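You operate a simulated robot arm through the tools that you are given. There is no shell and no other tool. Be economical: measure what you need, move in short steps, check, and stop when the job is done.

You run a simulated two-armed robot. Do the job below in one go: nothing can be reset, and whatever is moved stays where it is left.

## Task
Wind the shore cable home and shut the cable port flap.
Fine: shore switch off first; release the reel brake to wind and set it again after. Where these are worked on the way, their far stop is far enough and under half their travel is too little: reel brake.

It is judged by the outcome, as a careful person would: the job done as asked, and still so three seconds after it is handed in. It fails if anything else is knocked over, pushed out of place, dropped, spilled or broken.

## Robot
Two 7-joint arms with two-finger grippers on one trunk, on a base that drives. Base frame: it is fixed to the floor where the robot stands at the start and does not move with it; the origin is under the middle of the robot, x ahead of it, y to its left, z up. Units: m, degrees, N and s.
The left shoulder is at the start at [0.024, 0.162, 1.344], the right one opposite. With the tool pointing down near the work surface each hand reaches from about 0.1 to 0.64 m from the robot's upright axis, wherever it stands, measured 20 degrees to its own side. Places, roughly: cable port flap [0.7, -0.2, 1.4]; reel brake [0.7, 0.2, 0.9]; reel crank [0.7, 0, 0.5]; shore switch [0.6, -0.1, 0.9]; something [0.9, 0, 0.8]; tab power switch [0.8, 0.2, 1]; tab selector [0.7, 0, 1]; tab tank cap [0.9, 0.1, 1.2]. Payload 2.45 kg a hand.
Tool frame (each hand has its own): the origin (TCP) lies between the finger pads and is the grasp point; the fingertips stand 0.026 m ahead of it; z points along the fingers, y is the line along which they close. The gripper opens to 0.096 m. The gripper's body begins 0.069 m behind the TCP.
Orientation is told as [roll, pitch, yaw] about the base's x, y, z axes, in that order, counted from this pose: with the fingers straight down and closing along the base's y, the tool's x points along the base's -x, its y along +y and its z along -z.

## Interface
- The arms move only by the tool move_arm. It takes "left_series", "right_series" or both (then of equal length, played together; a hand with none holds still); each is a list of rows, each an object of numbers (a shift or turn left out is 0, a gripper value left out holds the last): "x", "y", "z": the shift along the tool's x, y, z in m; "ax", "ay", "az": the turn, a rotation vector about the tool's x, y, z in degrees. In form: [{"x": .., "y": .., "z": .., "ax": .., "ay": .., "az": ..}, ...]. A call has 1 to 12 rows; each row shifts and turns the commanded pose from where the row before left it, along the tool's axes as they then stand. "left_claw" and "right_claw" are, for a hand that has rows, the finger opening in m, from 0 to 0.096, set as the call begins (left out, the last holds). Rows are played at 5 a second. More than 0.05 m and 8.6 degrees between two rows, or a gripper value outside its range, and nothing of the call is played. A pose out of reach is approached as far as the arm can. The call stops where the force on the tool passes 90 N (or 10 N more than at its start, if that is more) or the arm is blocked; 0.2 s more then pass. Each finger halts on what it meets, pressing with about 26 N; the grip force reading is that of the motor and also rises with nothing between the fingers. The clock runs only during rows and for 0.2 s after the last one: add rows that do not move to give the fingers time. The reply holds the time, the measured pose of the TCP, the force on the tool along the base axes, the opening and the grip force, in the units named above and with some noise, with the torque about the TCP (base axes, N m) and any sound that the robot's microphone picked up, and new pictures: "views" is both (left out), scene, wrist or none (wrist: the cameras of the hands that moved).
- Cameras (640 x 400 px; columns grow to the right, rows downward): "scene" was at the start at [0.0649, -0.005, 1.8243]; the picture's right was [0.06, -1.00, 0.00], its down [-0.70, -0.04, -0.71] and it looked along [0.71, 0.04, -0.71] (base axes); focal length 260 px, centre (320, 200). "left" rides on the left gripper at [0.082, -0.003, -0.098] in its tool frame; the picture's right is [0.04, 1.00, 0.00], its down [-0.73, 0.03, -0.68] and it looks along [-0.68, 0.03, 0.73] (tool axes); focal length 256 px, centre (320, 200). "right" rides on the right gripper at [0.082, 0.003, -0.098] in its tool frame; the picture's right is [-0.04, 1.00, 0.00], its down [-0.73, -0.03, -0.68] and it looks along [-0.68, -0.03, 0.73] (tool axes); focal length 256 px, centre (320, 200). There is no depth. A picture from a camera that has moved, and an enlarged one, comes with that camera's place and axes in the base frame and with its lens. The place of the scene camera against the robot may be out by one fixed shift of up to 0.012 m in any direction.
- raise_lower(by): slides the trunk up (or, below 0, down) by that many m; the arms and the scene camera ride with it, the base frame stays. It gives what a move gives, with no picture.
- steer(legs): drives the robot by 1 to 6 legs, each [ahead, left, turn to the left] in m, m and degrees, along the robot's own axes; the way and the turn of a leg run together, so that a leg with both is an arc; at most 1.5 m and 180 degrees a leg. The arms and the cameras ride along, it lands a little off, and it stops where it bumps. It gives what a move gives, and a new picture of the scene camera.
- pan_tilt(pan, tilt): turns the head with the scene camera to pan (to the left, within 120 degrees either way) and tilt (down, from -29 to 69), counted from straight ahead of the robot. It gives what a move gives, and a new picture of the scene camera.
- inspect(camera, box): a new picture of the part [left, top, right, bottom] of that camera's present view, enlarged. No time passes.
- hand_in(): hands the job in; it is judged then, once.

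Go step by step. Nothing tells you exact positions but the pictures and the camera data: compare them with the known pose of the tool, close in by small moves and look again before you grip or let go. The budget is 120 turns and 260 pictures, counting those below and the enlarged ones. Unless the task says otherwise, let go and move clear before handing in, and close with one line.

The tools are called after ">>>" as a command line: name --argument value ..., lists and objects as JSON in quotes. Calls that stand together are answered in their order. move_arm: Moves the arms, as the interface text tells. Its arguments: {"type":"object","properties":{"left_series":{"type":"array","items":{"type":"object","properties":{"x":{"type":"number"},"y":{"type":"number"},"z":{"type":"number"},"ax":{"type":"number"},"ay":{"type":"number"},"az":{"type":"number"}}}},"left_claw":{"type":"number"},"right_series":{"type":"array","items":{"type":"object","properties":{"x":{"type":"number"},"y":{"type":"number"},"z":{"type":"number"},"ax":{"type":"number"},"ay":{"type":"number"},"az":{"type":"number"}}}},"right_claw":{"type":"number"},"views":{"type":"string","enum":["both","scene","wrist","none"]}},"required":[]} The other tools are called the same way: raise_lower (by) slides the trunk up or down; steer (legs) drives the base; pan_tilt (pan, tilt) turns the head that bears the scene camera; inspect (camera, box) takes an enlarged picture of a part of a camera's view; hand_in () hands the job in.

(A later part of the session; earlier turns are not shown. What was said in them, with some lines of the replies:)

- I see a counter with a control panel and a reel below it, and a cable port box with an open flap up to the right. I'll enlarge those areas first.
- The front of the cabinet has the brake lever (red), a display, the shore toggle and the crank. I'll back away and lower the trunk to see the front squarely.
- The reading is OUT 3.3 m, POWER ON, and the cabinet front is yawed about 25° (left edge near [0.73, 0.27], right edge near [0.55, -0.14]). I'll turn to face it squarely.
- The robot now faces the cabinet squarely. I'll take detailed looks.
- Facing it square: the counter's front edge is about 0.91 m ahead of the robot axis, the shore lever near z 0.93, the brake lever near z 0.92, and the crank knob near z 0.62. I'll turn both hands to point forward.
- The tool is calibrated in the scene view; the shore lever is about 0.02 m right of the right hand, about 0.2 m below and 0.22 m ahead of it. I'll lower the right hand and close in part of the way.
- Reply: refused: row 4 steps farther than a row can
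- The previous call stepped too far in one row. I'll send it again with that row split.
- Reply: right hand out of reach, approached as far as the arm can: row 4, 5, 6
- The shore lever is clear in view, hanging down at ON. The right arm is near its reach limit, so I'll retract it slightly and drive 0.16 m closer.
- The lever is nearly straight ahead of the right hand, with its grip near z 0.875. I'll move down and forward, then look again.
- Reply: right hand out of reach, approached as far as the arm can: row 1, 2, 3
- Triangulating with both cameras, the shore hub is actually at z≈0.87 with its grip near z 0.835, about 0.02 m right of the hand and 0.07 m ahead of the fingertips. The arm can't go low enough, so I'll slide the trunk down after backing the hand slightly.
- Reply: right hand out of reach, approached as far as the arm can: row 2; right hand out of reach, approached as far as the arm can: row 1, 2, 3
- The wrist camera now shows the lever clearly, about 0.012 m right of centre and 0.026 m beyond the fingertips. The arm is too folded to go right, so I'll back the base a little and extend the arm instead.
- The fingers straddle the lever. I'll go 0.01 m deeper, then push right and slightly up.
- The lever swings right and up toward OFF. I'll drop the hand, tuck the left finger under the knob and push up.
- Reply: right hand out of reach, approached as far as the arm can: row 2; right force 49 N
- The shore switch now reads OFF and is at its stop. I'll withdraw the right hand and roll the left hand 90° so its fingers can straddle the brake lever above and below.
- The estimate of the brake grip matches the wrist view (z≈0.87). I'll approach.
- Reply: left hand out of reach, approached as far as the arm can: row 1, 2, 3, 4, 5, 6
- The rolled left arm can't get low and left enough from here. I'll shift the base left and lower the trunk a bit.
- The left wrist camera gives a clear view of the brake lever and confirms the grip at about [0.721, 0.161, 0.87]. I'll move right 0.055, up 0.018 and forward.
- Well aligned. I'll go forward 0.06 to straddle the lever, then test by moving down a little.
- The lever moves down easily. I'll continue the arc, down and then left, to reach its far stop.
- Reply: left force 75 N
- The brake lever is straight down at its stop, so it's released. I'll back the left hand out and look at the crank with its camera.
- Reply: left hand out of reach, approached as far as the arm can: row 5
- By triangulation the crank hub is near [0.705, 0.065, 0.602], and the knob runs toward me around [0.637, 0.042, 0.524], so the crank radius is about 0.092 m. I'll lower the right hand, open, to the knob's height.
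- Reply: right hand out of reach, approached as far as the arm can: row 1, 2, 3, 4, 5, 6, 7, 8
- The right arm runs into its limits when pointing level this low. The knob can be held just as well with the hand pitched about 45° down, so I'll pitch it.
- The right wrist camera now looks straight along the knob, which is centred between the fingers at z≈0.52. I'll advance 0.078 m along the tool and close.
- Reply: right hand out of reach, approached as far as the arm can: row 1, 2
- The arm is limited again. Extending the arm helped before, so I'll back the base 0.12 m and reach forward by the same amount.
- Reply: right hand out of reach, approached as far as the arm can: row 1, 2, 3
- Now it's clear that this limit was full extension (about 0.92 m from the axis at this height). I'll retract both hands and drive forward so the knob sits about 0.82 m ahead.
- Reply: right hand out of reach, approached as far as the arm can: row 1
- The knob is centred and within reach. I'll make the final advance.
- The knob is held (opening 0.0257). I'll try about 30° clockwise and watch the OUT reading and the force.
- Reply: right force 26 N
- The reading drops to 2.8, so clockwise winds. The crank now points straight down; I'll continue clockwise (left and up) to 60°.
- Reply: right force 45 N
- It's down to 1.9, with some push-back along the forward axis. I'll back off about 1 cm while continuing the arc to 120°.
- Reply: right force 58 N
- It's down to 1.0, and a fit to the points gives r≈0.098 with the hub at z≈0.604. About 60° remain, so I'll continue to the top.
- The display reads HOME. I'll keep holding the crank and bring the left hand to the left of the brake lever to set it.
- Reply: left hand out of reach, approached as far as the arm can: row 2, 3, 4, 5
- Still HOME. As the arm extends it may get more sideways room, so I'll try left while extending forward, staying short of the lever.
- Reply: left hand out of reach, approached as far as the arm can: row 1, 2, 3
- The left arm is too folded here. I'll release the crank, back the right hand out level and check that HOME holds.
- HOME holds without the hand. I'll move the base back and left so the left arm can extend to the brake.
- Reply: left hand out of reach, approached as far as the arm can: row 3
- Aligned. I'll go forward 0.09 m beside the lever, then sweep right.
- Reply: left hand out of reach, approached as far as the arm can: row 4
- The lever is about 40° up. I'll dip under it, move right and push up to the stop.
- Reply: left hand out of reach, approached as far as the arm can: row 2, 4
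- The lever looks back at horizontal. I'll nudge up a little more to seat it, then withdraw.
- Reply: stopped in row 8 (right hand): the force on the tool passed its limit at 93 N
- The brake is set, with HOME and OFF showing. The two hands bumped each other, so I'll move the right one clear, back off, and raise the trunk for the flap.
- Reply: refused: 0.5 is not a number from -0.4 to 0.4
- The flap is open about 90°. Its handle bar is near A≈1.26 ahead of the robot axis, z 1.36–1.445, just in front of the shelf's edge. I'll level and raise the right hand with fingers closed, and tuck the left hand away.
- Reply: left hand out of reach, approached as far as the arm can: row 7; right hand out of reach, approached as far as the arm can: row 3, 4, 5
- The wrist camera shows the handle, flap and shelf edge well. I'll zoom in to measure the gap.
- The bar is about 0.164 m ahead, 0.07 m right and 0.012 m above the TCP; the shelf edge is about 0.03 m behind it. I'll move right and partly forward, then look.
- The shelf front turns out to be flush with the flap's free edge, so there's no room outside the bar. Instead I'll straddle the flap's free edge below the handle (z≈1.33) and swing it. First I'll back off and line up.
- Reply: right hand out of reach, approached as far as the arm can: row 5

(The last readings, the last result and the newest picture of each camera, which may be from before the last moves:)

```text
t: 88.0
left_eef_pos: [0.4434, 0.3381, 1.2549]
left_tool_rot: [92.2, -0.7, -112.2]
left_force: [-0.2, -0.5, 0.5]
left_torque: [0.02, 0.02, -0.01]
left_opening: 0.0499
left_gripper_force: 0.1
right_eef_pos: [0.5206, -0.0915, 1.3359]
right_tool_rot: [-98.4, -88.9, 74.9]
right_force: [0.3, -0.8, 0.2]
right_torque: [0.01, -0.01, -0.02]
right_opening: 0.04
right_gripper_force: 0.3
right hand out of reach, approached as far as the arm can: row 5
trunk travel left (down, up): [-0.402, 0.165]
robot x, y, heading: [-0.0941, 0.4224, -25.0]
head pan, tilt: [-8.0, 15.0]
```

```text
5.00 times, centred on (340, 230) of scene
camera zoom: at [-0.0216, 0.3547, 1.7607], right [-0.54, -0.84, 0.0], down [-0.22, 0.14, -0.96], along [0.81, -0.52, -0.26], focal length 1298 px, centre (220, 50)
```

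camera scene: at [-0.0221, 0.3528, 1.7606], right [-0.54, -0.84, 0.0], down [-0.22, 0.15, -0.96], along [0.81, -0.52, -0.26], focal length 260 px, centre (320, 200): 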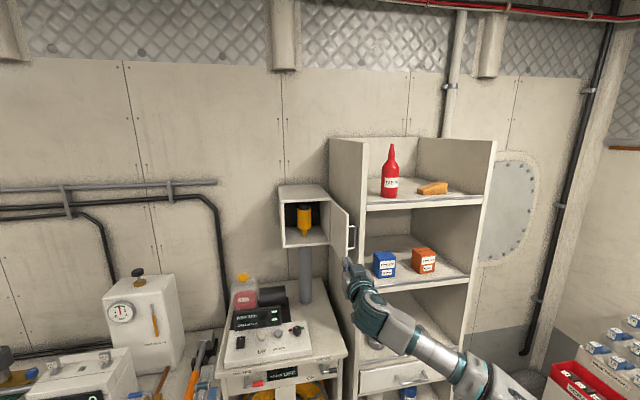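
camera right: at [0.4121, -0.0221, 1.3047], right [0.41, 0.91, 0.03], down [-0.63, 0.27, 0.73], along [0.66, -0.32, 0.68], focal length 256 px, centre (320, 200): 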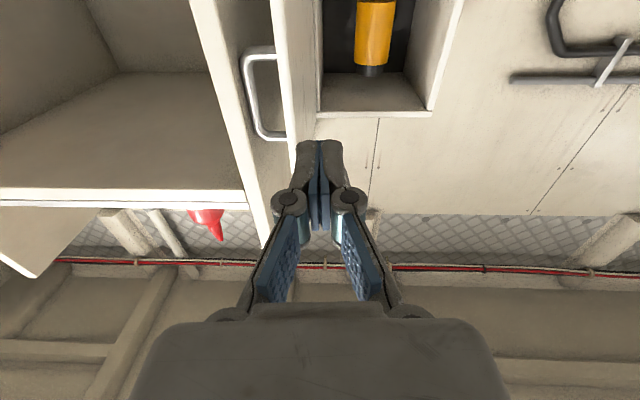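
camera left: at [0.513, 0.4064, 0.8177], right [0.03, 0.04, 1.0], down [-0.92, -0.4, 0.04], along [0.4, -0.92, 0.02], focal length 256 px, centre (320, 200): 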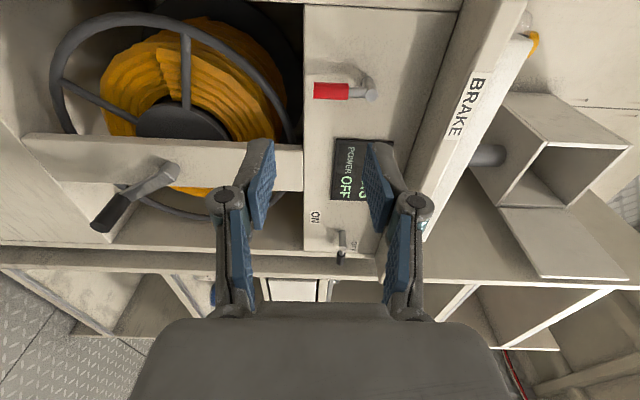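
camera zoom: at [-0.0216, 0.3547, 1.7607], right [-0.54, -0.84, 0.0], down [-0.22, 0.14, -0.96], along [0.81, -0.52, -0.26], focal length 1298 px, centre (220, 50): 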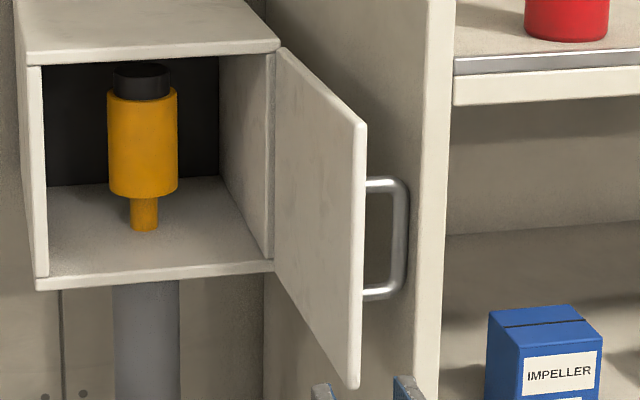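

A clear view: the flap edge is about 0.016 m right of centre and 0.05 m beyond the tips; the handle's lower mount is at z≈1.35. I'll lower slightly, centre on the edge and approach.

>>> raise_lower --by -0.013

>>> move_arm --right_series '[{"y": -0.017}, {"z": 0.02}, {"z": 0.02}, {}]' --right_claw 0.036 --views "none"

>>> inspect --camera "right" --box '[200, 40, 440, 200]'

```text
t: 88.7
left_eef_pos: [0.4458, 0.3394, 1.2423]
left_tool_rot: [92.0, -0.9, -112.1]
left_force: [0.4, -1.4, -0.6]
left_torque: [-0.01, 0.04, 0.01]
left_opening: 0.0499
left_gripper_force: 0.0
right_eef_pos: [0.519, -0.1015, 1.3183]
right_tool_rot: [-79.3, -89.1, 54.9]
right_force: [0.1, 0.3, 0.6]
right_torque: [-0.01, 0.0, 0.01]
right_opening: 0.0399
right_gripper_force: 0.0
trunk travel left (down, up): [-0.389, 0.178]
robot x, y, heading: [-0.0919, 0.422, -24.6]
head pan, tilt: [-8.0, 15.0]
```

```text
t: 89.7
left_eef_pos: [0.4446, 0.3413, 1.243]
left_tool_rot: [92.1, -0.9, -112.1]
left_force: [-0.1, -0.6, 0.2]
left_torque: [-0.01, -0.02, -0.03]
left_opening: 0.0501
left_gripper_force: 0.1
right_eef_pos: [0.5466, -0.1295, 1.3196]
right_tool_rot: [-84.9, -88.8, 60.5]
right_force: [0.0, 0.1, 0.6]
right_torque: [-0.01, 0.0, 0.02]
right_opening: 0.036
right_gripper_force: 0.1
trunk travel left (down, up): [-0.389, 0.178]
robot x, y, heading: [-0.0931, 0.4227, -24.8]
head pan, tilt: [-8.0, 15.0]
```

```text
2.50 times, centred on (320, 120) of right
camera zoom: at [0.4594, -0.0875, 1.2393], right [0.41, 0.91, 0.02], down [-0.62, 0.27, 0.74], along [0.66, -0.32, 0.68], focal length 640 px, centre (320, 400)
```

zoom: 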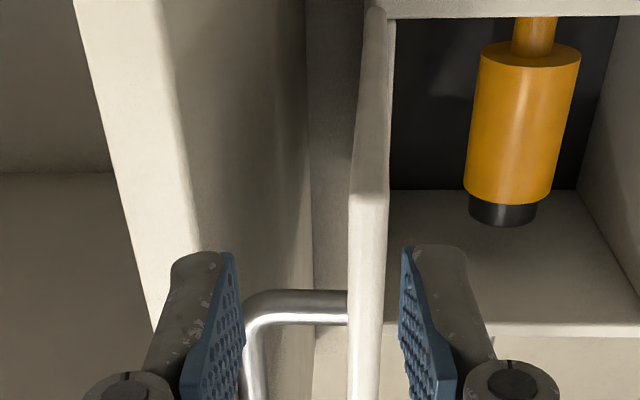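

>>> move_arm --right_series '[{"y": 0.01}, {"z": 0.015}, {}]' --right_claw 0.031 --views "none"

>>> inspect --camera "right" --box '[200, 40, 440, 200]'

```text
t: 90.5
left_eef_pos: [0.4453, 0.3414, 1.2427]
left_tool_rot: [92.2, -1.0, -112.1]
left_force: [-0.1, 0.7, 0.3]
left_torque: [0.02, 0.02, -0.01]
left_opening: 0.05
left_gripper_force: 0.0
right_eef_pos: [0.5648, -0.1263, 1.3196]
right_tool_rot: [-83.5, -88.9, 59.1]
right_force: [0.0, -0.5, -0.6]
right_torque: [0.05, 0.01, -0.02]
right_opening: 0.0311
right_gripper_force: 0.1
trunk travel left (down, up): [-0.389, 0.178]
robot x, y, heading: [-0.0918, 0.422, -25.0]
head pan, tilt: [-8.0, 15.0]
```

```text
2.50 times, centred on (320, 120) of right
camera zoom: at [0.4781, -0.0846, 1.2394], right [0.41, 0.91, 0.02], down [-0.62, 0.27, 0.74], along [0.66, -0.32, 0.68], focal length 640 px, centre (320, 400)
```

zoom: 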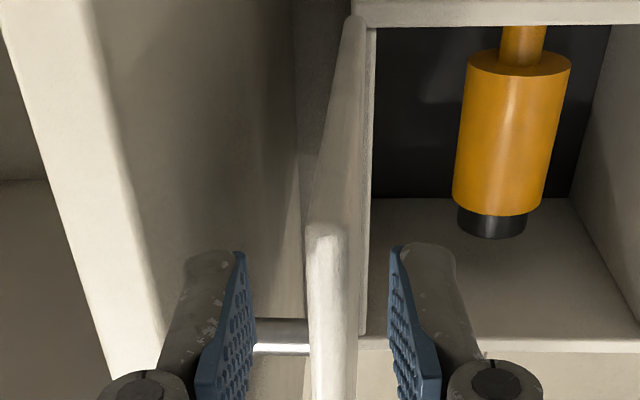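

The fingertips are at the flap edge, centred. I'll insert 0.02 m and swing the flap left along its arc.

>>> move_arm --right_series '[{"z": 0.02}, {"y": 0.0274, "z": 0.002}, {"y": 0.027, "z": 0.0054}, {"y": 0.026, "z": 0.0088, "ax": 5}, {"y": 0.0246, "z": 0.011, "ax": 5}, {}]' --views "none"

>>> inspect --camera "right" --box '[160, 0, 480, 200]'

>>> inspect --camera "scene" --box '[260, 170, 400, 270]'

```text
t: 91.8
left_eef_pos: [0.4451, 0.3423, 1.2428]
left_tool_rot: [92.3, -1.0, -112.1]
left_force: [0.3, -0.1, 1.1]
left_torque: [0.01, -0.01, -0.04]
left_opening: 0.0501
left_gripper_force: 0.0
right_eef_pos: [0.6478, -0.0551, 1.3137]
right_tool_rot: [-94.8, -88.7, 60.5]
right_force: [0.5, -0.8, 0.6]
right_torque: [0.0, 0.01, -0.03]
right_opening: 0.0308
right_gripper_force: 0.1
right hand out of reach, approached as far as the arm can: row 5
trunk travel left (down, up): [-0.389, 0.178]
robot x, y, heading: [-0.0918, 0.4221, -24.8]
head pan, tilt: [-8.0, 15.0]
```

```text
2.00 times, centred on (320, 100) of right
camera zoom: at [0.57, 0.0006, 1.234], right [0.57, 0.82, 0.02], down [-0.57, 0.37, 0.73], along [0.6, -0.43, 0.68], focal length 512 px, centre (320, 400)
```

zoom: 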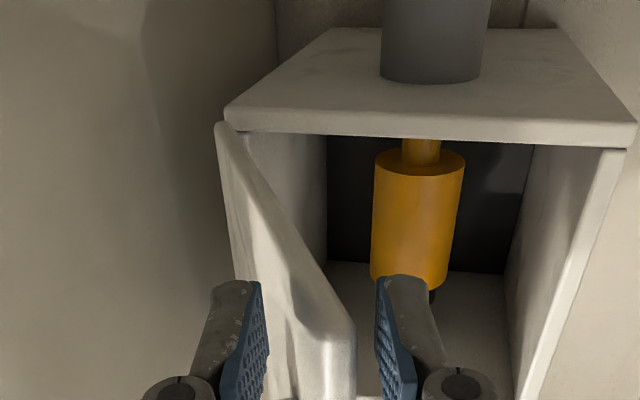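

```text
4.00 times, centred on (330, 220) of scene
camera zoom: at [-0.0131, 0.3653, 1.7478], right [-0.54, -0.84, 0.0], down [-0.22, 0.14, -0.96], along [0.81, -0.52, -0.26], focal length 1038 px, centre (280, 120)
```

zoom: 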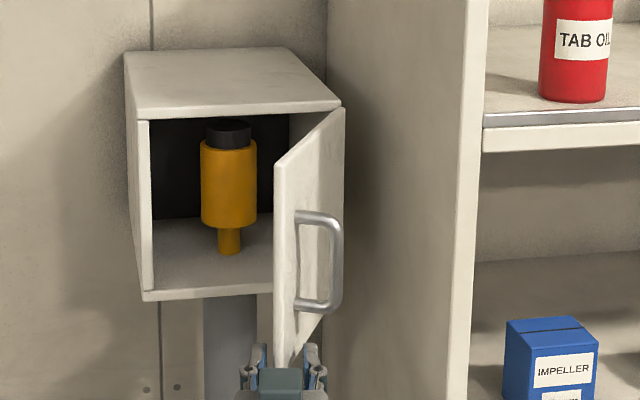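

The flap is swinging nicely, now at about 65°. I'll continue to about 45°, then back out, close the fingers and push from the front.

>>> move_arm --right_series '[{"y": 0.0252, "z": 0.0095}, {"y": 0.0236, "z": 0.011}, {}, {"z": -0.04}, {"z": -0.03}, {}]' --views "none"

>>> inspect --camera "right" --box '[160, 0, 480, 200]'

>>> inspect --camera "scene" --box '[260, 170, 400, 270]'

```text
t: 93.2
left_eef_pos: [0.4459, 0.3401, 1.2413]
left_tool_rot: [92.1, -0.9, -112.2]
left_force: [0.3, 0.1, 0.1]
left_torque: [-0.02, 0.02, -0.02]
left_opening: 0.0499
left_gripper_force: 0.1
right_eef_pos: [0.5915, 0.0017, 1.2984]
right_tool_rot: [-88.7, -88.9, 54.3]
right_force: [0.5, 0.3, 0.8]
right_torque: [0.0, -0.04, 0.02]
right_opening: 0.031
right_gripper_force: 0.0
right hand out of reach, approached as far as the arm can: row 1, 2
trunk travel left (down, up): [-0.389, 0.178]
robot x, y, heading: [-0.0973, 0.4213, -25.0]
head pan, tilt: [-8.0, 15.0]
```

```text
2.00 times, centred on (320, 100) of right
camera zoom: at [0.5127, 0.0576, 1.2183], right [0.57, 0.82, 0.02], down [-0.57, 0.37, 0.73], along [0.6, -0.43, 0.68], focal length 512 px, centre (320, 400)
```

zoom: 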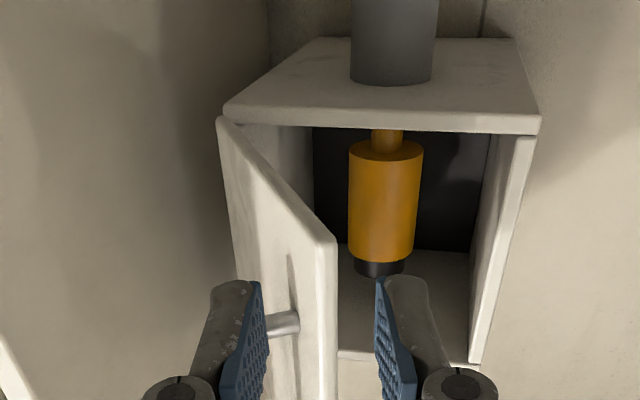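

```text
4.00 times, centred on (330, 220) of scene
camera zoom: at [-0.0158, 0.3556, 1.7476], right [-0.54, -0.84, 0.0], down [-0.22, 0.14, -0.96], along [0.81, -0.52, -0.26], focal length 1038 px, centre (280, 120)
```

zoom: 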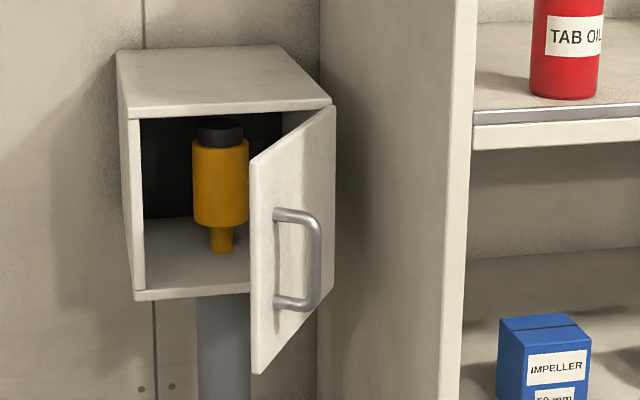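

The flap is at about 50°. I'll close the fingers, raise the hand, move right a bit and approach the flap's outer face between handle and hinge.

>>> move_arm --right_series '[{"x": -0.04}, {"x": -0.035}, {"y": -0.03, "z": 0.005}, {"z": 0.04, "y": 0.007}, {"z": 0.04, "y": 0.007}, {}]' --right_claw 0.0 --views "none"

>>> inspect --camera "right" --box '[160, 0, 480, 200]'

>>> inspect --camera "scene" --box '[260, 170, 400, 270]'

```text
t: 94.7
left_eef_pos: [0.4472, 0.3439, 1.2418]
left_tool_rot: [92.2, -1.1, -112.0]
left_force: [-0.7, 0.3, 0.6]
left_torque: [-0.02, -0.01, 0.01]
left_opening: 0.0501
left_gripper_force: 0.1
right_eef_pos: [0.64, -0.0465, 1.3749]
right_tool_rot: [-93.2, -88.7, 58.8]
right_force: [0.6, 0.4, 0.7]
right_torque: [0.0, 0.0, -0.01]
right_opening: 0.0
right_gripper_force: 26.0
right hand out of reach, approached as far as the arm can: row 5
trunk travel left (down, up): [-0.389, 0.178]
robot x, y, heading: [-0.0939, 0.421, -24.7]
head pan, tilt: [-8.0, 15.0]
```

```text
2.00 times, centred on (320, 100) of right
camera zoom: at [0.5608, 0.0106, 1.2942], right [0.56, 0.83, 0.02], down [-0.57, 0.37, 0.73], along [0.6, -0.42, 0.68], focal length 512 px, centre (320, 400)
```

zoom: 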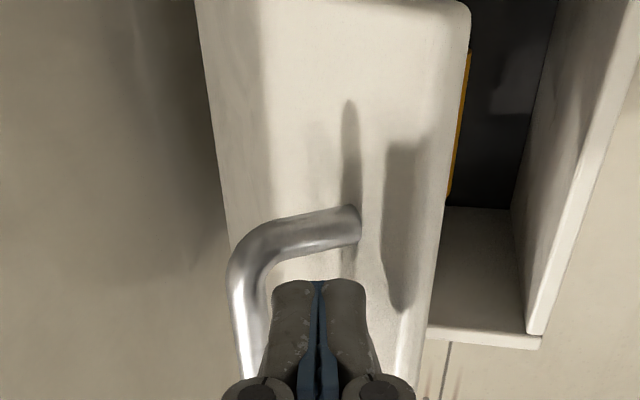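

```text
4.00 times, centred on (330, 220) of scene
camera zoom: at [-0.0103, 0.3699, 1.7478], right [-0.54, -0.84, 0.01], down [-0.22, 0.14, -0.96], along [0.81, -0.52, -0.26], focal length 1038 px, centre (280, 120)
```

zoom: 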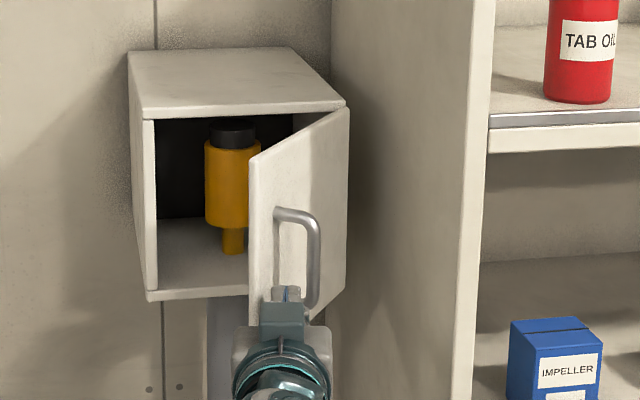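

The fingers line up with the inside of the handle loop. I'll lower 0.045 m by the trunk so I push below the handle instead.

>>> raise_lower --by -0.045

>>> move_arm --right_series '[{"y": -0.02}, {"z": 0.02}, {"z": 0.02, "y": 0.005}, {"z": 0.02, "y": 0.008}, {"z": 0.02, "y": 0.01}, {}]' --views "none"

>>> inspect --camera "right" --box '[160, 0, 480, 200]'

>>> inspect --camera "scene" --box '[260, 150, 400, 250]'

```text
t: 95.5
left_eef_pos: [0.4476, 0.348, 1.1972]
left_tool_rot: [92.3, -1.2, -112.1]
left_force: [-0.2, -0.2, -0.5]
left_torque: [0.0, -0.01, -0.04]
left_opening: 0.0499
left_gripper_force: 0.0
right_eef_pos: [0.6367, -0.0426, 1.3306]
right_tool_rot: [-96.8, -88.7, 62.6]
right_force: [0.4, 0.3, -0.7]
right_torque: [0.0, 0.02, -0.07]
right_opening: 0.0
right_gripper_force: 25.7
trunk travel left (down, up): [-0.344, 0.223]
robot x, y, heading: [-0.0907, 0.4216, -24.9]
head pan, tilt: [-8.0, 15.0]
```

```text
t: 96.9
left_eef_pos: [0.4427, 0.3338, 1.1986]
left_tool_rot: [92.1, -0.6, -112.0]
left_force: [-0.4, -0.7, 0.3]
left_torque: [-0.01, 0.02, 0.04]
left_opening: 0.05
left_gripper_force: 0.1
right_eef_pos: [0.633, -0.0769, 1.3261]
right_tool_rot: [-91.0, -89.2, 56.4]
right_force: [-0.4, -1.9, 1.3]
right_torque: [0.02, -0.01, 0.07]
right_opening: 0.0001
right_gripper_force: 25.9
right hand out of reach, approached as far as the arm can: row 2, 3, 4, 5
trunk travel left (down, up): [-0.344, 0.223]
robot x, y, heading: [-0.0988, 0.4222, -24.7]
head pan, tilt: [-8.0, 15.0]
```

```text
2.00 times, centred on (320, 100) of right
camera zoom: at [0.553, -0.0194, 1.2463], right [0.57, 0.82, 0.03], down [-0.57, 0.37, 0.73], along [0.6, -0.43, 0.68], focal length 512 px, centre (320, 400)
```

zoom: 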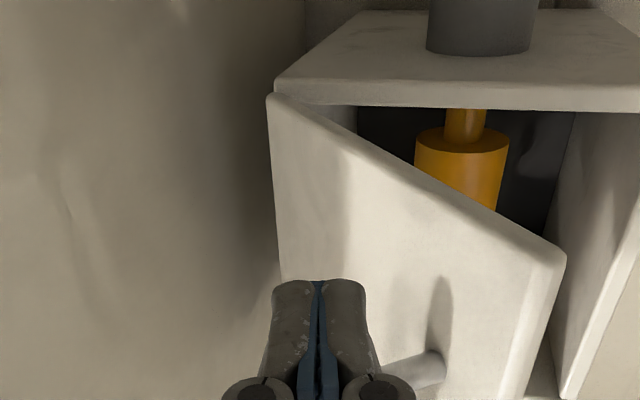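

```text
4.00 times, centred on (330, 200) of scene
camera zoom: at [-0.0073, 0.3439, 1.7026], right [-0.54, -0.84, 0.0], down [-0.22, 0.15, -0.96], along [0.81, -0.52, -0.26], focal length 1038 px, centre (280, 200)
```

zoom: 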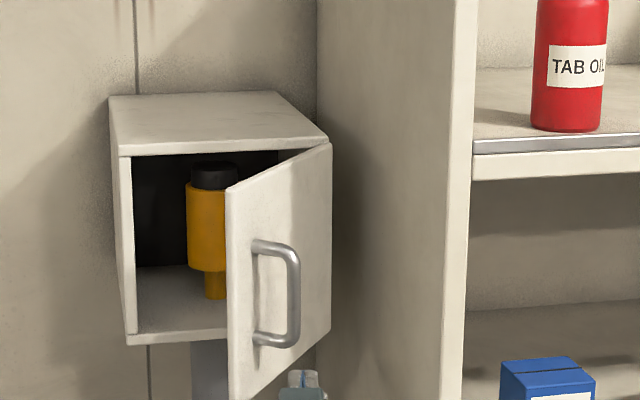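

The arm is at full extension. I'll pull the hand back, drive 0.1 m closer, then push with the arm.

>>> move_arm --right_series '[{"z": -0.05}, {"z": -0.05}, {"z": -0.02}]' --views "none"

>>> steer --legs '[[0.11, -0.02, 0]]'

>>> inspect --camera "right" --box '[160, 0, 480, 200]'

```text
t: 97.7
left_eef_pos: [0.4426, 0.3348, 1.196]
left_tool_rot: [92.1, -0.5, -112.1]
left_force: [0.0, -0.2, 0.1]
left_torque: [-0.02, -0.02, 0.06]
left_opening: 0.0499
left_gripper_force: 0.2
right_eef_pos: [0.5301, -0.0085, 1.3245]
right_tool_rot: [-87.0, -89.2, 52.5]
right_force: [0.2, -1.6, 0.4]
right_torque: [0.02, 0.0, 0.01]
right_opening: 0.0002
right_gripper_force: 25.7
trunk travel left (down, up): [-0.344, 0.223]
robot x, y, heading: [-0.0953, 0.4237, -24.9]
head pan, tilt: [-8.0, 15.0]
```

```text
t: 98.9
left_eef_pos: [0.5421, 0.2898, 1.1961]
left_tool_rot: [92.2, -1.5, -112.1]
left_force: [0.4, -0.1, 0.4]
left_torque: [-0.01, -0.01, -0.04]
left_opening: 0.05
left_gripper_force: 0.0
right_eef_pos: [0.6295, -0.0523, 1.3265]
right_tool_rot: [-97.2, -88.3, 62.7]
right_force: [-0.3, 1.2, 0.0]
right_torque: [0.04, -0.01, -0.08]
right_opening: 0.0
right_gripper_force: 25.8
trunk travel left (down, up): [-0.344, 0.223]
robot x, y, heading: [0.001, 0.3602, -24.8]
head pan, tilt: [-8.0, 15.0]
camera scene: at [0.0924, 0.3038, 1.703], right [-0.54, -0.84, 0.01], down [-0.22, 0.13, -0.97], along [0.81, -0.53, -0.26], focal length 260 px, centre (320, 200)
```

scene: 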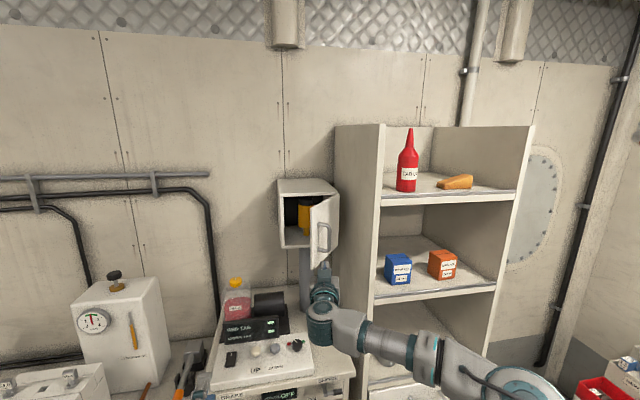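

```text
2.00 times, centred on (320, 100) of right
camera zoom: at [0.5512, 0.0039, 1.2468], right [0.57, 0.82, 0.01], down [-0.57, 0.38, 0.73], along [0.6, -0.42, 0.68], focal length 512 px, centre (320, 400)
```

zoom: 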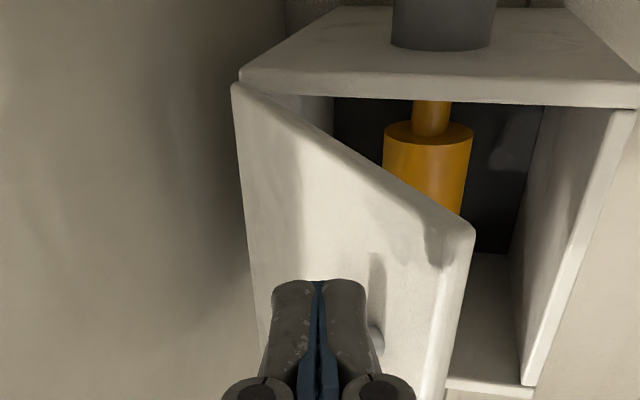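

The closed fingers now face the flap below the handle. I'll push forward with a slight leftward drift.

>>> move_arm --right_series '[{"z": 0.028, "y": 0.009}, {"z": 0.028, "y": 0.009}, {"z": 0.028, "y": 0.01}, {"z": 0.025, "y": 0.01}, {}]' --views "none"

>>> inspect --camera "right" --box '[160, 0, 480, 200]'

>>> inspect --camera "scene" --box '[250, 160, 390, 260]'

```text
t: 100.1
left_eef_pos: [0.5361, 0.2834, 1.1969]
left_tool_rot: [92.3, -1.0, -112.1]
left_force: [0.5, -0.4, 0.6]
left_torque: [0.01, -0.04, 0.0]
left_opening: 0.0498
left_gripper_force: 0.0
right_eef_pos: [0.74, -0.0875, 1.3292]
right_tool_rot: [-101.6, -88.7, 67.2]
right_force: [-0.1, -1.1, 0.1]
right_torque: [0.04, 0.02, -0.02]
right_opening: 0.0003
right_gripper_force: 25.7
trunk travel left (down, up): [-0.344, 0.223]
robot x, y, heading: [-0.0005, 0.3608, -24.5]
head pan, tilt: [-8.0, 15.0]
```

```text
2.00 times, centred on (320, 100) of right
camera zoom: at [0.6611, -0.0324, 1.2485], right [0.56, 0.83, 0.02], down [-0.57, 0.37, 0.73], along [0.6, -0.42, 0.68], focal length 512 px, centre (320, 400)
```

zoom: 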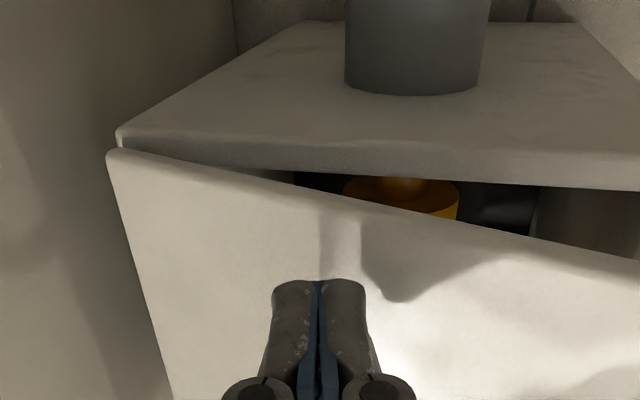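

```text
4.00 times, centred on (320, 210) of scene
camera zoom: at [0.0943, 0.3011, 1.7028], right [-0.54, -0.84, 0.01], down [-0.22, 0.14, -0.96], along [0.81, -0.53, -0.26], focal length 1038 px, centre (320, 160)
```

zoom: 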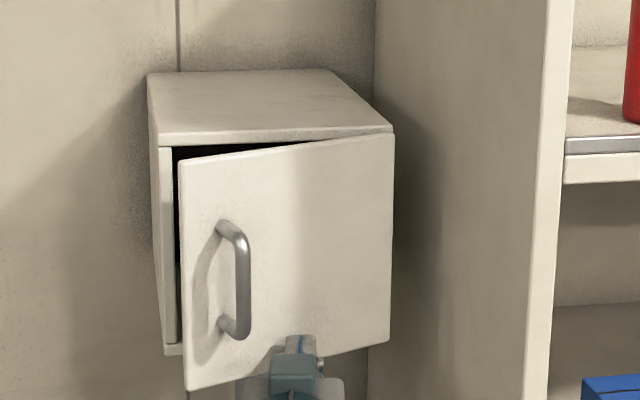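

The flap is nearly shut, about 15–20° left. I'll keep pushing, shifting left for leverage.

>>> move_arm --right_series '[{"y": 0.025}, {"z": 0.02, "y": 0.006}, {"z": 0.02, "y": 0.004}, {"z": 0.02, "y": 0.003}, {}]' --views "none"

>>> inspect --camera "right" --box '[160, 0, 480, 200]'

>>> inspect --camera "scene" --box '[250, 160, 390, 260]'

```text
t: 101.3
left_eef_pos: [0.532, 0.2706, 1.1997]
left_tool_rot: [92.3, -0.6, -112.1]
left_force: [-0.5, -0.6, -0.6]
left_torque: [0.03, 0.0, 0.06]
left_opening: 0.05
left_gripper_force: 0.1
right_eef_pos: [0.7364, -0.0725, 1.3279]
right_tool_rot: [-103.3, -89.2, 68.8]
right_force: [-1.6, -0.8, -0.3]
right_torque: [-0.05, 0.0, 0.05]
right_opening: 0.0
right_gripper_force: 25.8
right hand out of reach, approached as far as the arm can: row 1, 2, 3, 4
trunk travel left (down, up): [-0.344, 0.223]
robot x, y, heading: [0.0002, 0.357, -24.9]
head pan, tilt: [-8.0, 15.0]
```

```text
2.00 times, centred on (320, 100) of right
camera zoom: at [0.6572, -0.0157, 1.2476], right [0.57, 0.82, 0.03], down [-0.57, 0.37, 0.73], along [0.59, -0.43, 0.68], focal length 512 px, centre (320, 400)
```

zoom: 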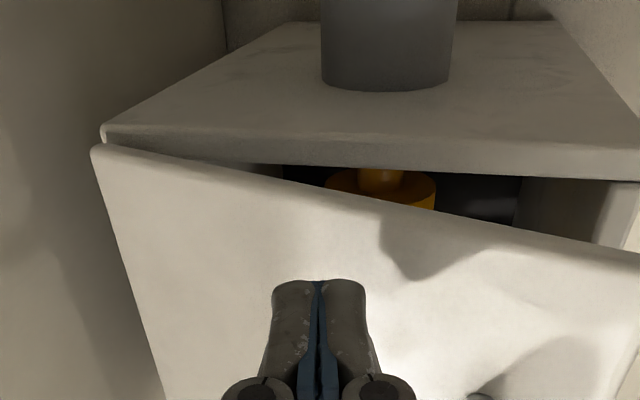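

```text
4.00 times, centred on (320, 210) of scene
camera zoom: at [0.0829, 0.2768, 1.7025], right [-0.54, -0.84, -0.01], down [-0.22, 0.15, -0.96], along [0.81, -0.52, -0.26], focal length 1038 px, centre (320, 160)
```

zoom: 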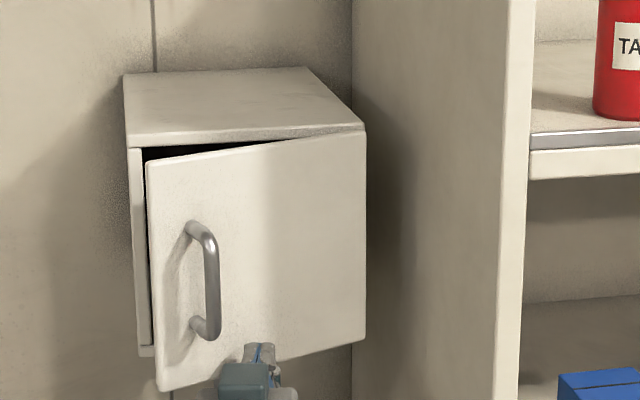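

It's out of reach again by a few centimetres. I'll pull back 0.05 m, drive in 0.07 m, and push.

>>> move_arm --right_series '[{"z": -0.04}, {"z": -0.03}]' --views "none"

>>> steer --legs '[[0.07, 0.03, 0]]'

>>> move_arm --right_series '[{"z": 0.03}, {"z": 0.025, "y": 0.004}, {"z": 0.02, "y": 0.004}, {"z": 0.02, "y": 0.004}, {}]' --views "none"

>>> inspect --camera "scene" --box '[240, 160, 380, 260]'

>>> inspect --camera "right" --box '[160, 0, 480, 200]'

```text
t: 101.9
left_eef_pos: [0.5358, 0.2816, 1.1985]
left_tool_rot: [92.3, -1.1, -112.1]
left_force: [0.7, 0.1, -0.2]
left_torque: [0.01, -0.03, -0.02]
left_opening: 0.05
left_gripper_force: 0.1
right_eef_pos: [0.6813, -0.0202, 1.3292]
right_tool_rot: [-105.5, -88.9, 70.9]
right_force: [-0.7, -0.6, -0.5]
right_torque: [0.03, 0.03, -0.02]
right_opening: 0.0
right_gripper_force: 25.9
trunk travel left (down, up): [-0.344, 0.223]
robot x, y, heading: [-0.0032, 0.3601, -25.0]
head pan, tilt: [-8.0, 15.0]
```

```text
t: 103.0
left_eef_pos: [0.5986, 0.2571, 1.2031]
left_tool_rot: [92.5, -0.1, -112.4]
left_force: [-0.2, -1.7, -0.4]
left_torque: [-0.03, 0.02, 0.09]
left_opening: 0.0498
left_gripper_force: 0.1
right_eef_pos: [0.7409, -0.0473, 1.3306]
right_tool_rot: [-140.2, -89.6, 105.5]
right_force: [-0.5, -1.9, 0.1]
right_torque: [0.03, 0.04, 0.09]
right_opening: 0.0
right_gripper_force: 25.9
trunk travel left (down, up): [-0.344, 0.223]
robot x, y, heading: [0.0726, 0.3544, -25.0]
head pan, tilt: [-8.0, 15.0]
camera scene: at [0.1513, 0.2747, 1.7032], right [-0.54, -0.84, -0.01], down [-0.21, 0.15, -0.97], along [0.81, -0.52, -0.26], focal length 260 px, centre (320, 200)
```

scene: 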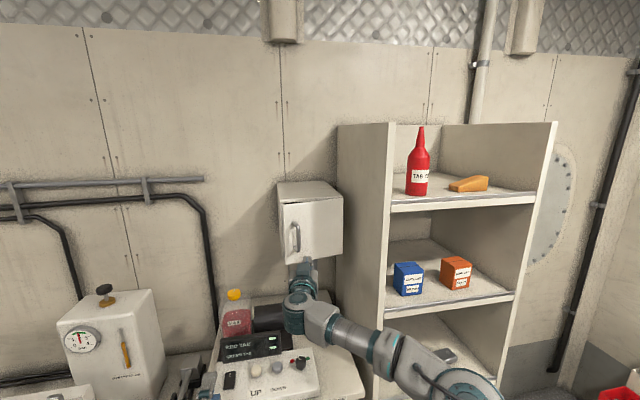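

```text
t: 104.2
left_eef_pos: [0.5943, 0.2712, 1.2051]
left_tool_rot: [93.1, -0.7, -112.4]
left_force: [0.2, -0.7, 1.1]
left_torque: [0.0, -0.01, -0.01]
left_opening: 0.0502
left_gripper_force: 0.1
right_eef_pos: [0.8009, -0.0679, 1.3375]
right_tool_rot: [-142.0, -88.8, 107.3]
right_force: [-40.4, 31.1, 3.9]
right_torque: [0.15, 0.1, 0.46]
right_opening: 0.0
right_gripper_force: 26.1
right hand out of reach, approached as far as the arm can: row 3, 4
trunk travel left (down, up): [-0.344, 0.223]
robot x, y, heading: [0.0731, 0.3515, -24.9]
head pan, tilt: [-8.0, 15.0]
```

```text
4.00 times, centred on (310, 210) of scene
camera zoom: at [0.1466, 0.2995, 1.7042], right [-0.55, -0.84, 0.0], down [-0.21, 0.13, -0.97], along [0.81, -0.53, -0.25], focal length 1038 px, centre (360, 160)
```

zoom: 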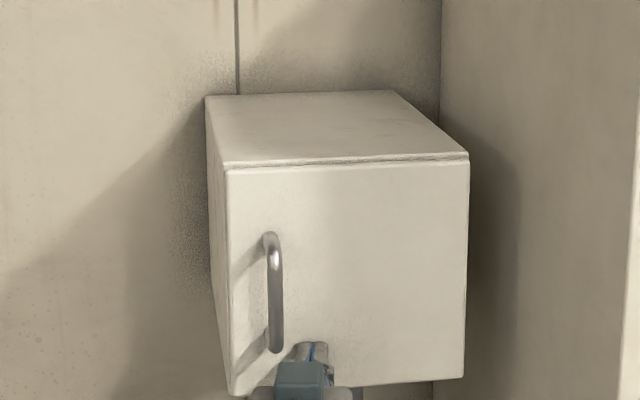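

```text
2.00 times, centred on (320, 100) of right
camera zoom: at [0.7233, -0.012, 1.256], right [0.57, 0.82, 0.03], down [-0.58, 0.38, 0.72], along [0.58, -0.43, 0.69], focal length 512 px, centre (320, 400)
```

zoom: 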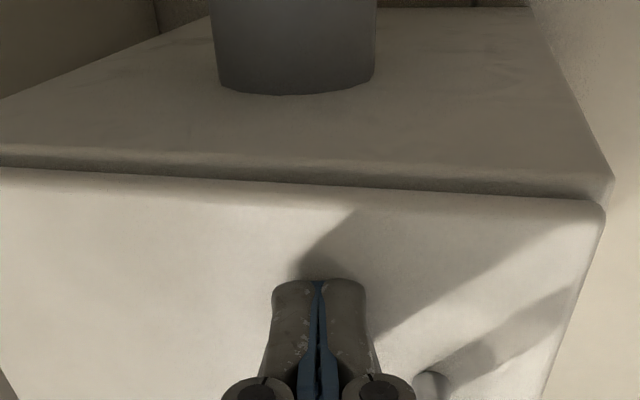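

The flap is shut against the box with about 50 N of contact. I'll withdraw the hand, back off, and check everything.

>>> move_arm --right_series '[{"z": -0.04}, {"z": -0.05}, {"z": -0.05}, {"z": -0.05}]' --views "none"

>>> steer --legs '[[-0.4, 0.1, 0]]'

>>> pan_tilt --pan -3 --tilt 32

```text
t: 105.2
left_eef_pos: [0.606, 0.2715, 1.1999]
left_tool_rot: [92.5, -0.7, -112.4]
left_force: [0.3, 0.1, 0.7]
left_torque: [0.03, -0.01, -0.03]
left_opening: 0.0503
left_gripper_force: 0.0
right_eef_pos: [0.6569, 0.0373, 1.3269]
right_tool_rot: [-110.3, -89.1, 75.5]
right_force: [0.0, 0.8, 0.0]
right_torque: [0.01, -0.03, -0.02]
right_opening: 0.0
right_gripper_force: 25.8
trunk travel left (down, up): [-0.344, 0.223]
robot x, y, heading: [0.0735, 0.3506, -25.0]
head pan, tilt: [-8.0, 15.0]
```

```text
t: 107.7
left_eef_pos: [0.2851, 0.5224, 1.2016]
left_tool_rot: [92.5, -0.5, -112.5]
left_force: [-0.1, 0.1, -0.5]
left_torque: [-0.01, -0.03, 0.01]
left_opening: 0.0498
left_gripper_force: 0.1
right_eef_pos: [0.3353, 0.2889, 1.3271]
right_tool_rot: [-109.9, -89.3, 75.2]
right_force: [-0.2, 1.1, 0.8]
right_torque: [0.0, 0.02, -0.03]
right_opening: 0.0
right_gripper_force: 25.6
trunk travel left (down, up): [-0.344, 0.223]
robot x, y, heading: [-0.2451, 0.6112, -24.9]
head pan, tilt: [-8.0, 15.0]
camera scene: at [-0.1557, 0.5399, 1.7026], right [-0.55, -0.84, 0.0], down [-0.22, 0.14, -0.96], along [0.81, -0.53, -0.26], focal length 260 px, centre (320, 200)
```

scene: 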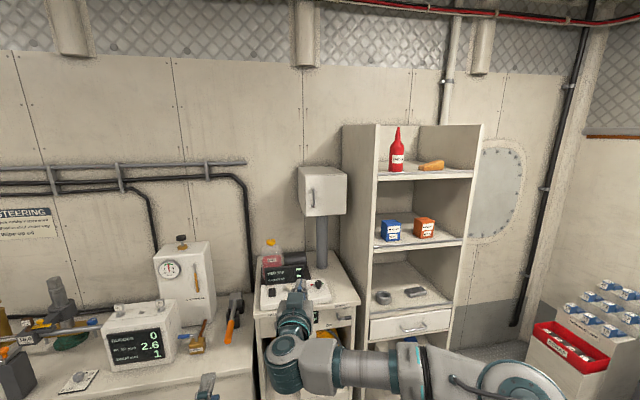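

```text
t: 108.5
left_eef_pos: [0.2787, 0.5225, 1.2025]
left_tool_rot: [92.7, -0.3, -112.5]
left_force: [0.2, -0.4, 0.0]
left_torque: [0.01, 0.02, 0.03]
left_opening: 0.0499
left_gripper_force: 0.0
right_eef_pos: [0.3294, 0.2891, 1.3306]
right_tool_rot: [-136.0, -89.3, 101.1]
right_force: [-0.2, -0.6, -0.1]
right_torque: [0.03, 0.04, 0.05]
right_opening: 0.0
right_gripper_force: 25.9
trunk travel left (down, up): [-0.344, 0.223]
robot x, y, heading: [-0.2498, 0.6118, -25.2]
head pan, tilt: [-3.0, 32.0]
camera scene: at [-0.1586, 0.5466, 1.6755], right [-0.47, -0.88, 0.0], down [-0.47, 0.25, -0.85], along [0.75, -0.4, -0.53], focal length 260 px, centre (320, 200)
```

scene: 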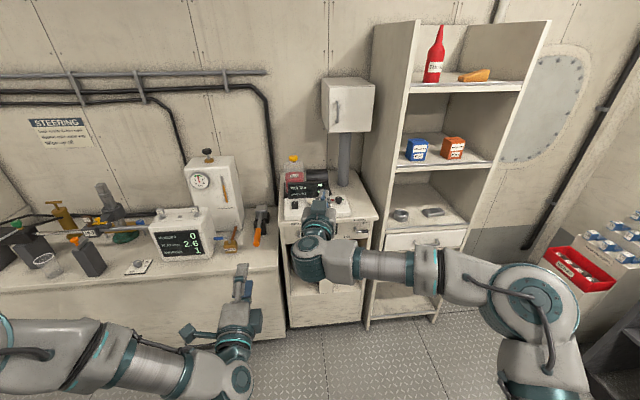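

The flap stays shut. I'll move the right hand aside to confirm the panel and brake.

>>> move_arm --right_series '[{"y": -0.05}, {"y": -0.05}, {"y": -0.05}, {"y": -0.05}]' --views "none"

>>> inspect --camera "scene" --box '[270, 190, 390, 270]'

>>> inspect --camera "scene" --box '[300, 60, 400, 150]'

```text
t: 109.5
left_eef_pos: [0.2795, 0.5227, 1.2029]
left_tool_rot: [92.7, -0.4, -112.5]
left_force: [0.2, -0.3, 0.0]
left_torque: [0.02, 0.01, 0.02]
left_opening: 0.0499
left_gripper_force: 0.1
right_eef_pos: [0.2146, 0.127, 1.3305]
right_tool_rot: [-133.3, -89.3, 98.7]
right_force: [0.5, 0.5, 0.3]
right_torque: [-0.01, 0.01, 0.0]
right_opening: 0.0
right_gripper_force: 25.7
trunk travel left (down, up): [-0.344, 0.223]
robot x, y, heading: [-0.247, 0.6111, -25.1]
head pan, tilt: [-3.0, 32.0]
```

```text
5.00 times, centred on (330, 230) of scene
camera zoom: at [-0.1601, 0.5442, 1.6754], right [-0.47, -0.88, 0.0], down [-0.47, 0.25, -0.85], along [0.75, -0.4, -0.53], focal length 1298 px, centre (270, 50)
```

zoom: 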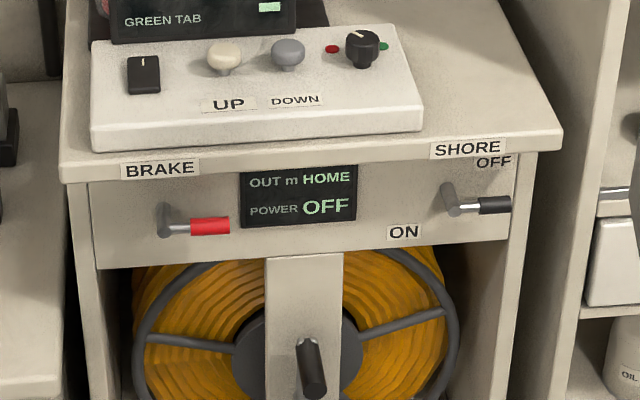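

```text
4.44 times, centred on (350, 105) of scene
camera zoom: at [-0.1601, 0.5442, 1.6754], right [-0.47, -0.88, 0.0], down [-0.47, 0.25, -0.85], along [0.75, -0.4, -0.53], focal length 1153 px, centre (187, 622)
```

zoom: 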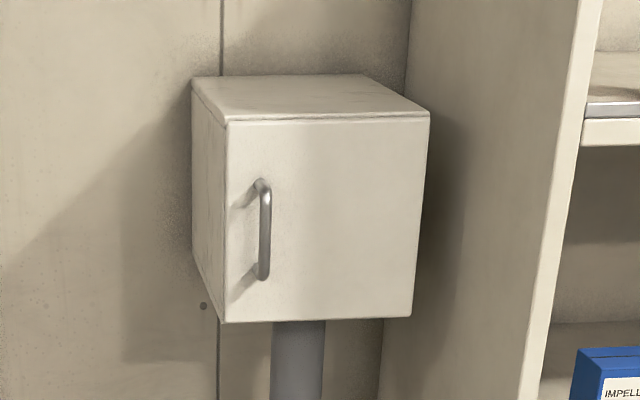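

The display reads HOME and POWER OFF, the brake lever is back at its set position, the shore switch is at OFF, and the flap is fully shut. I see nothing else disturbed and both hands are clear, so I'm handing in.

>>> hand_in

```text
The job is handed in.
```

The shore cable is wound home with the shore switch off and the reel brake set again, and the cable port flap is shut.
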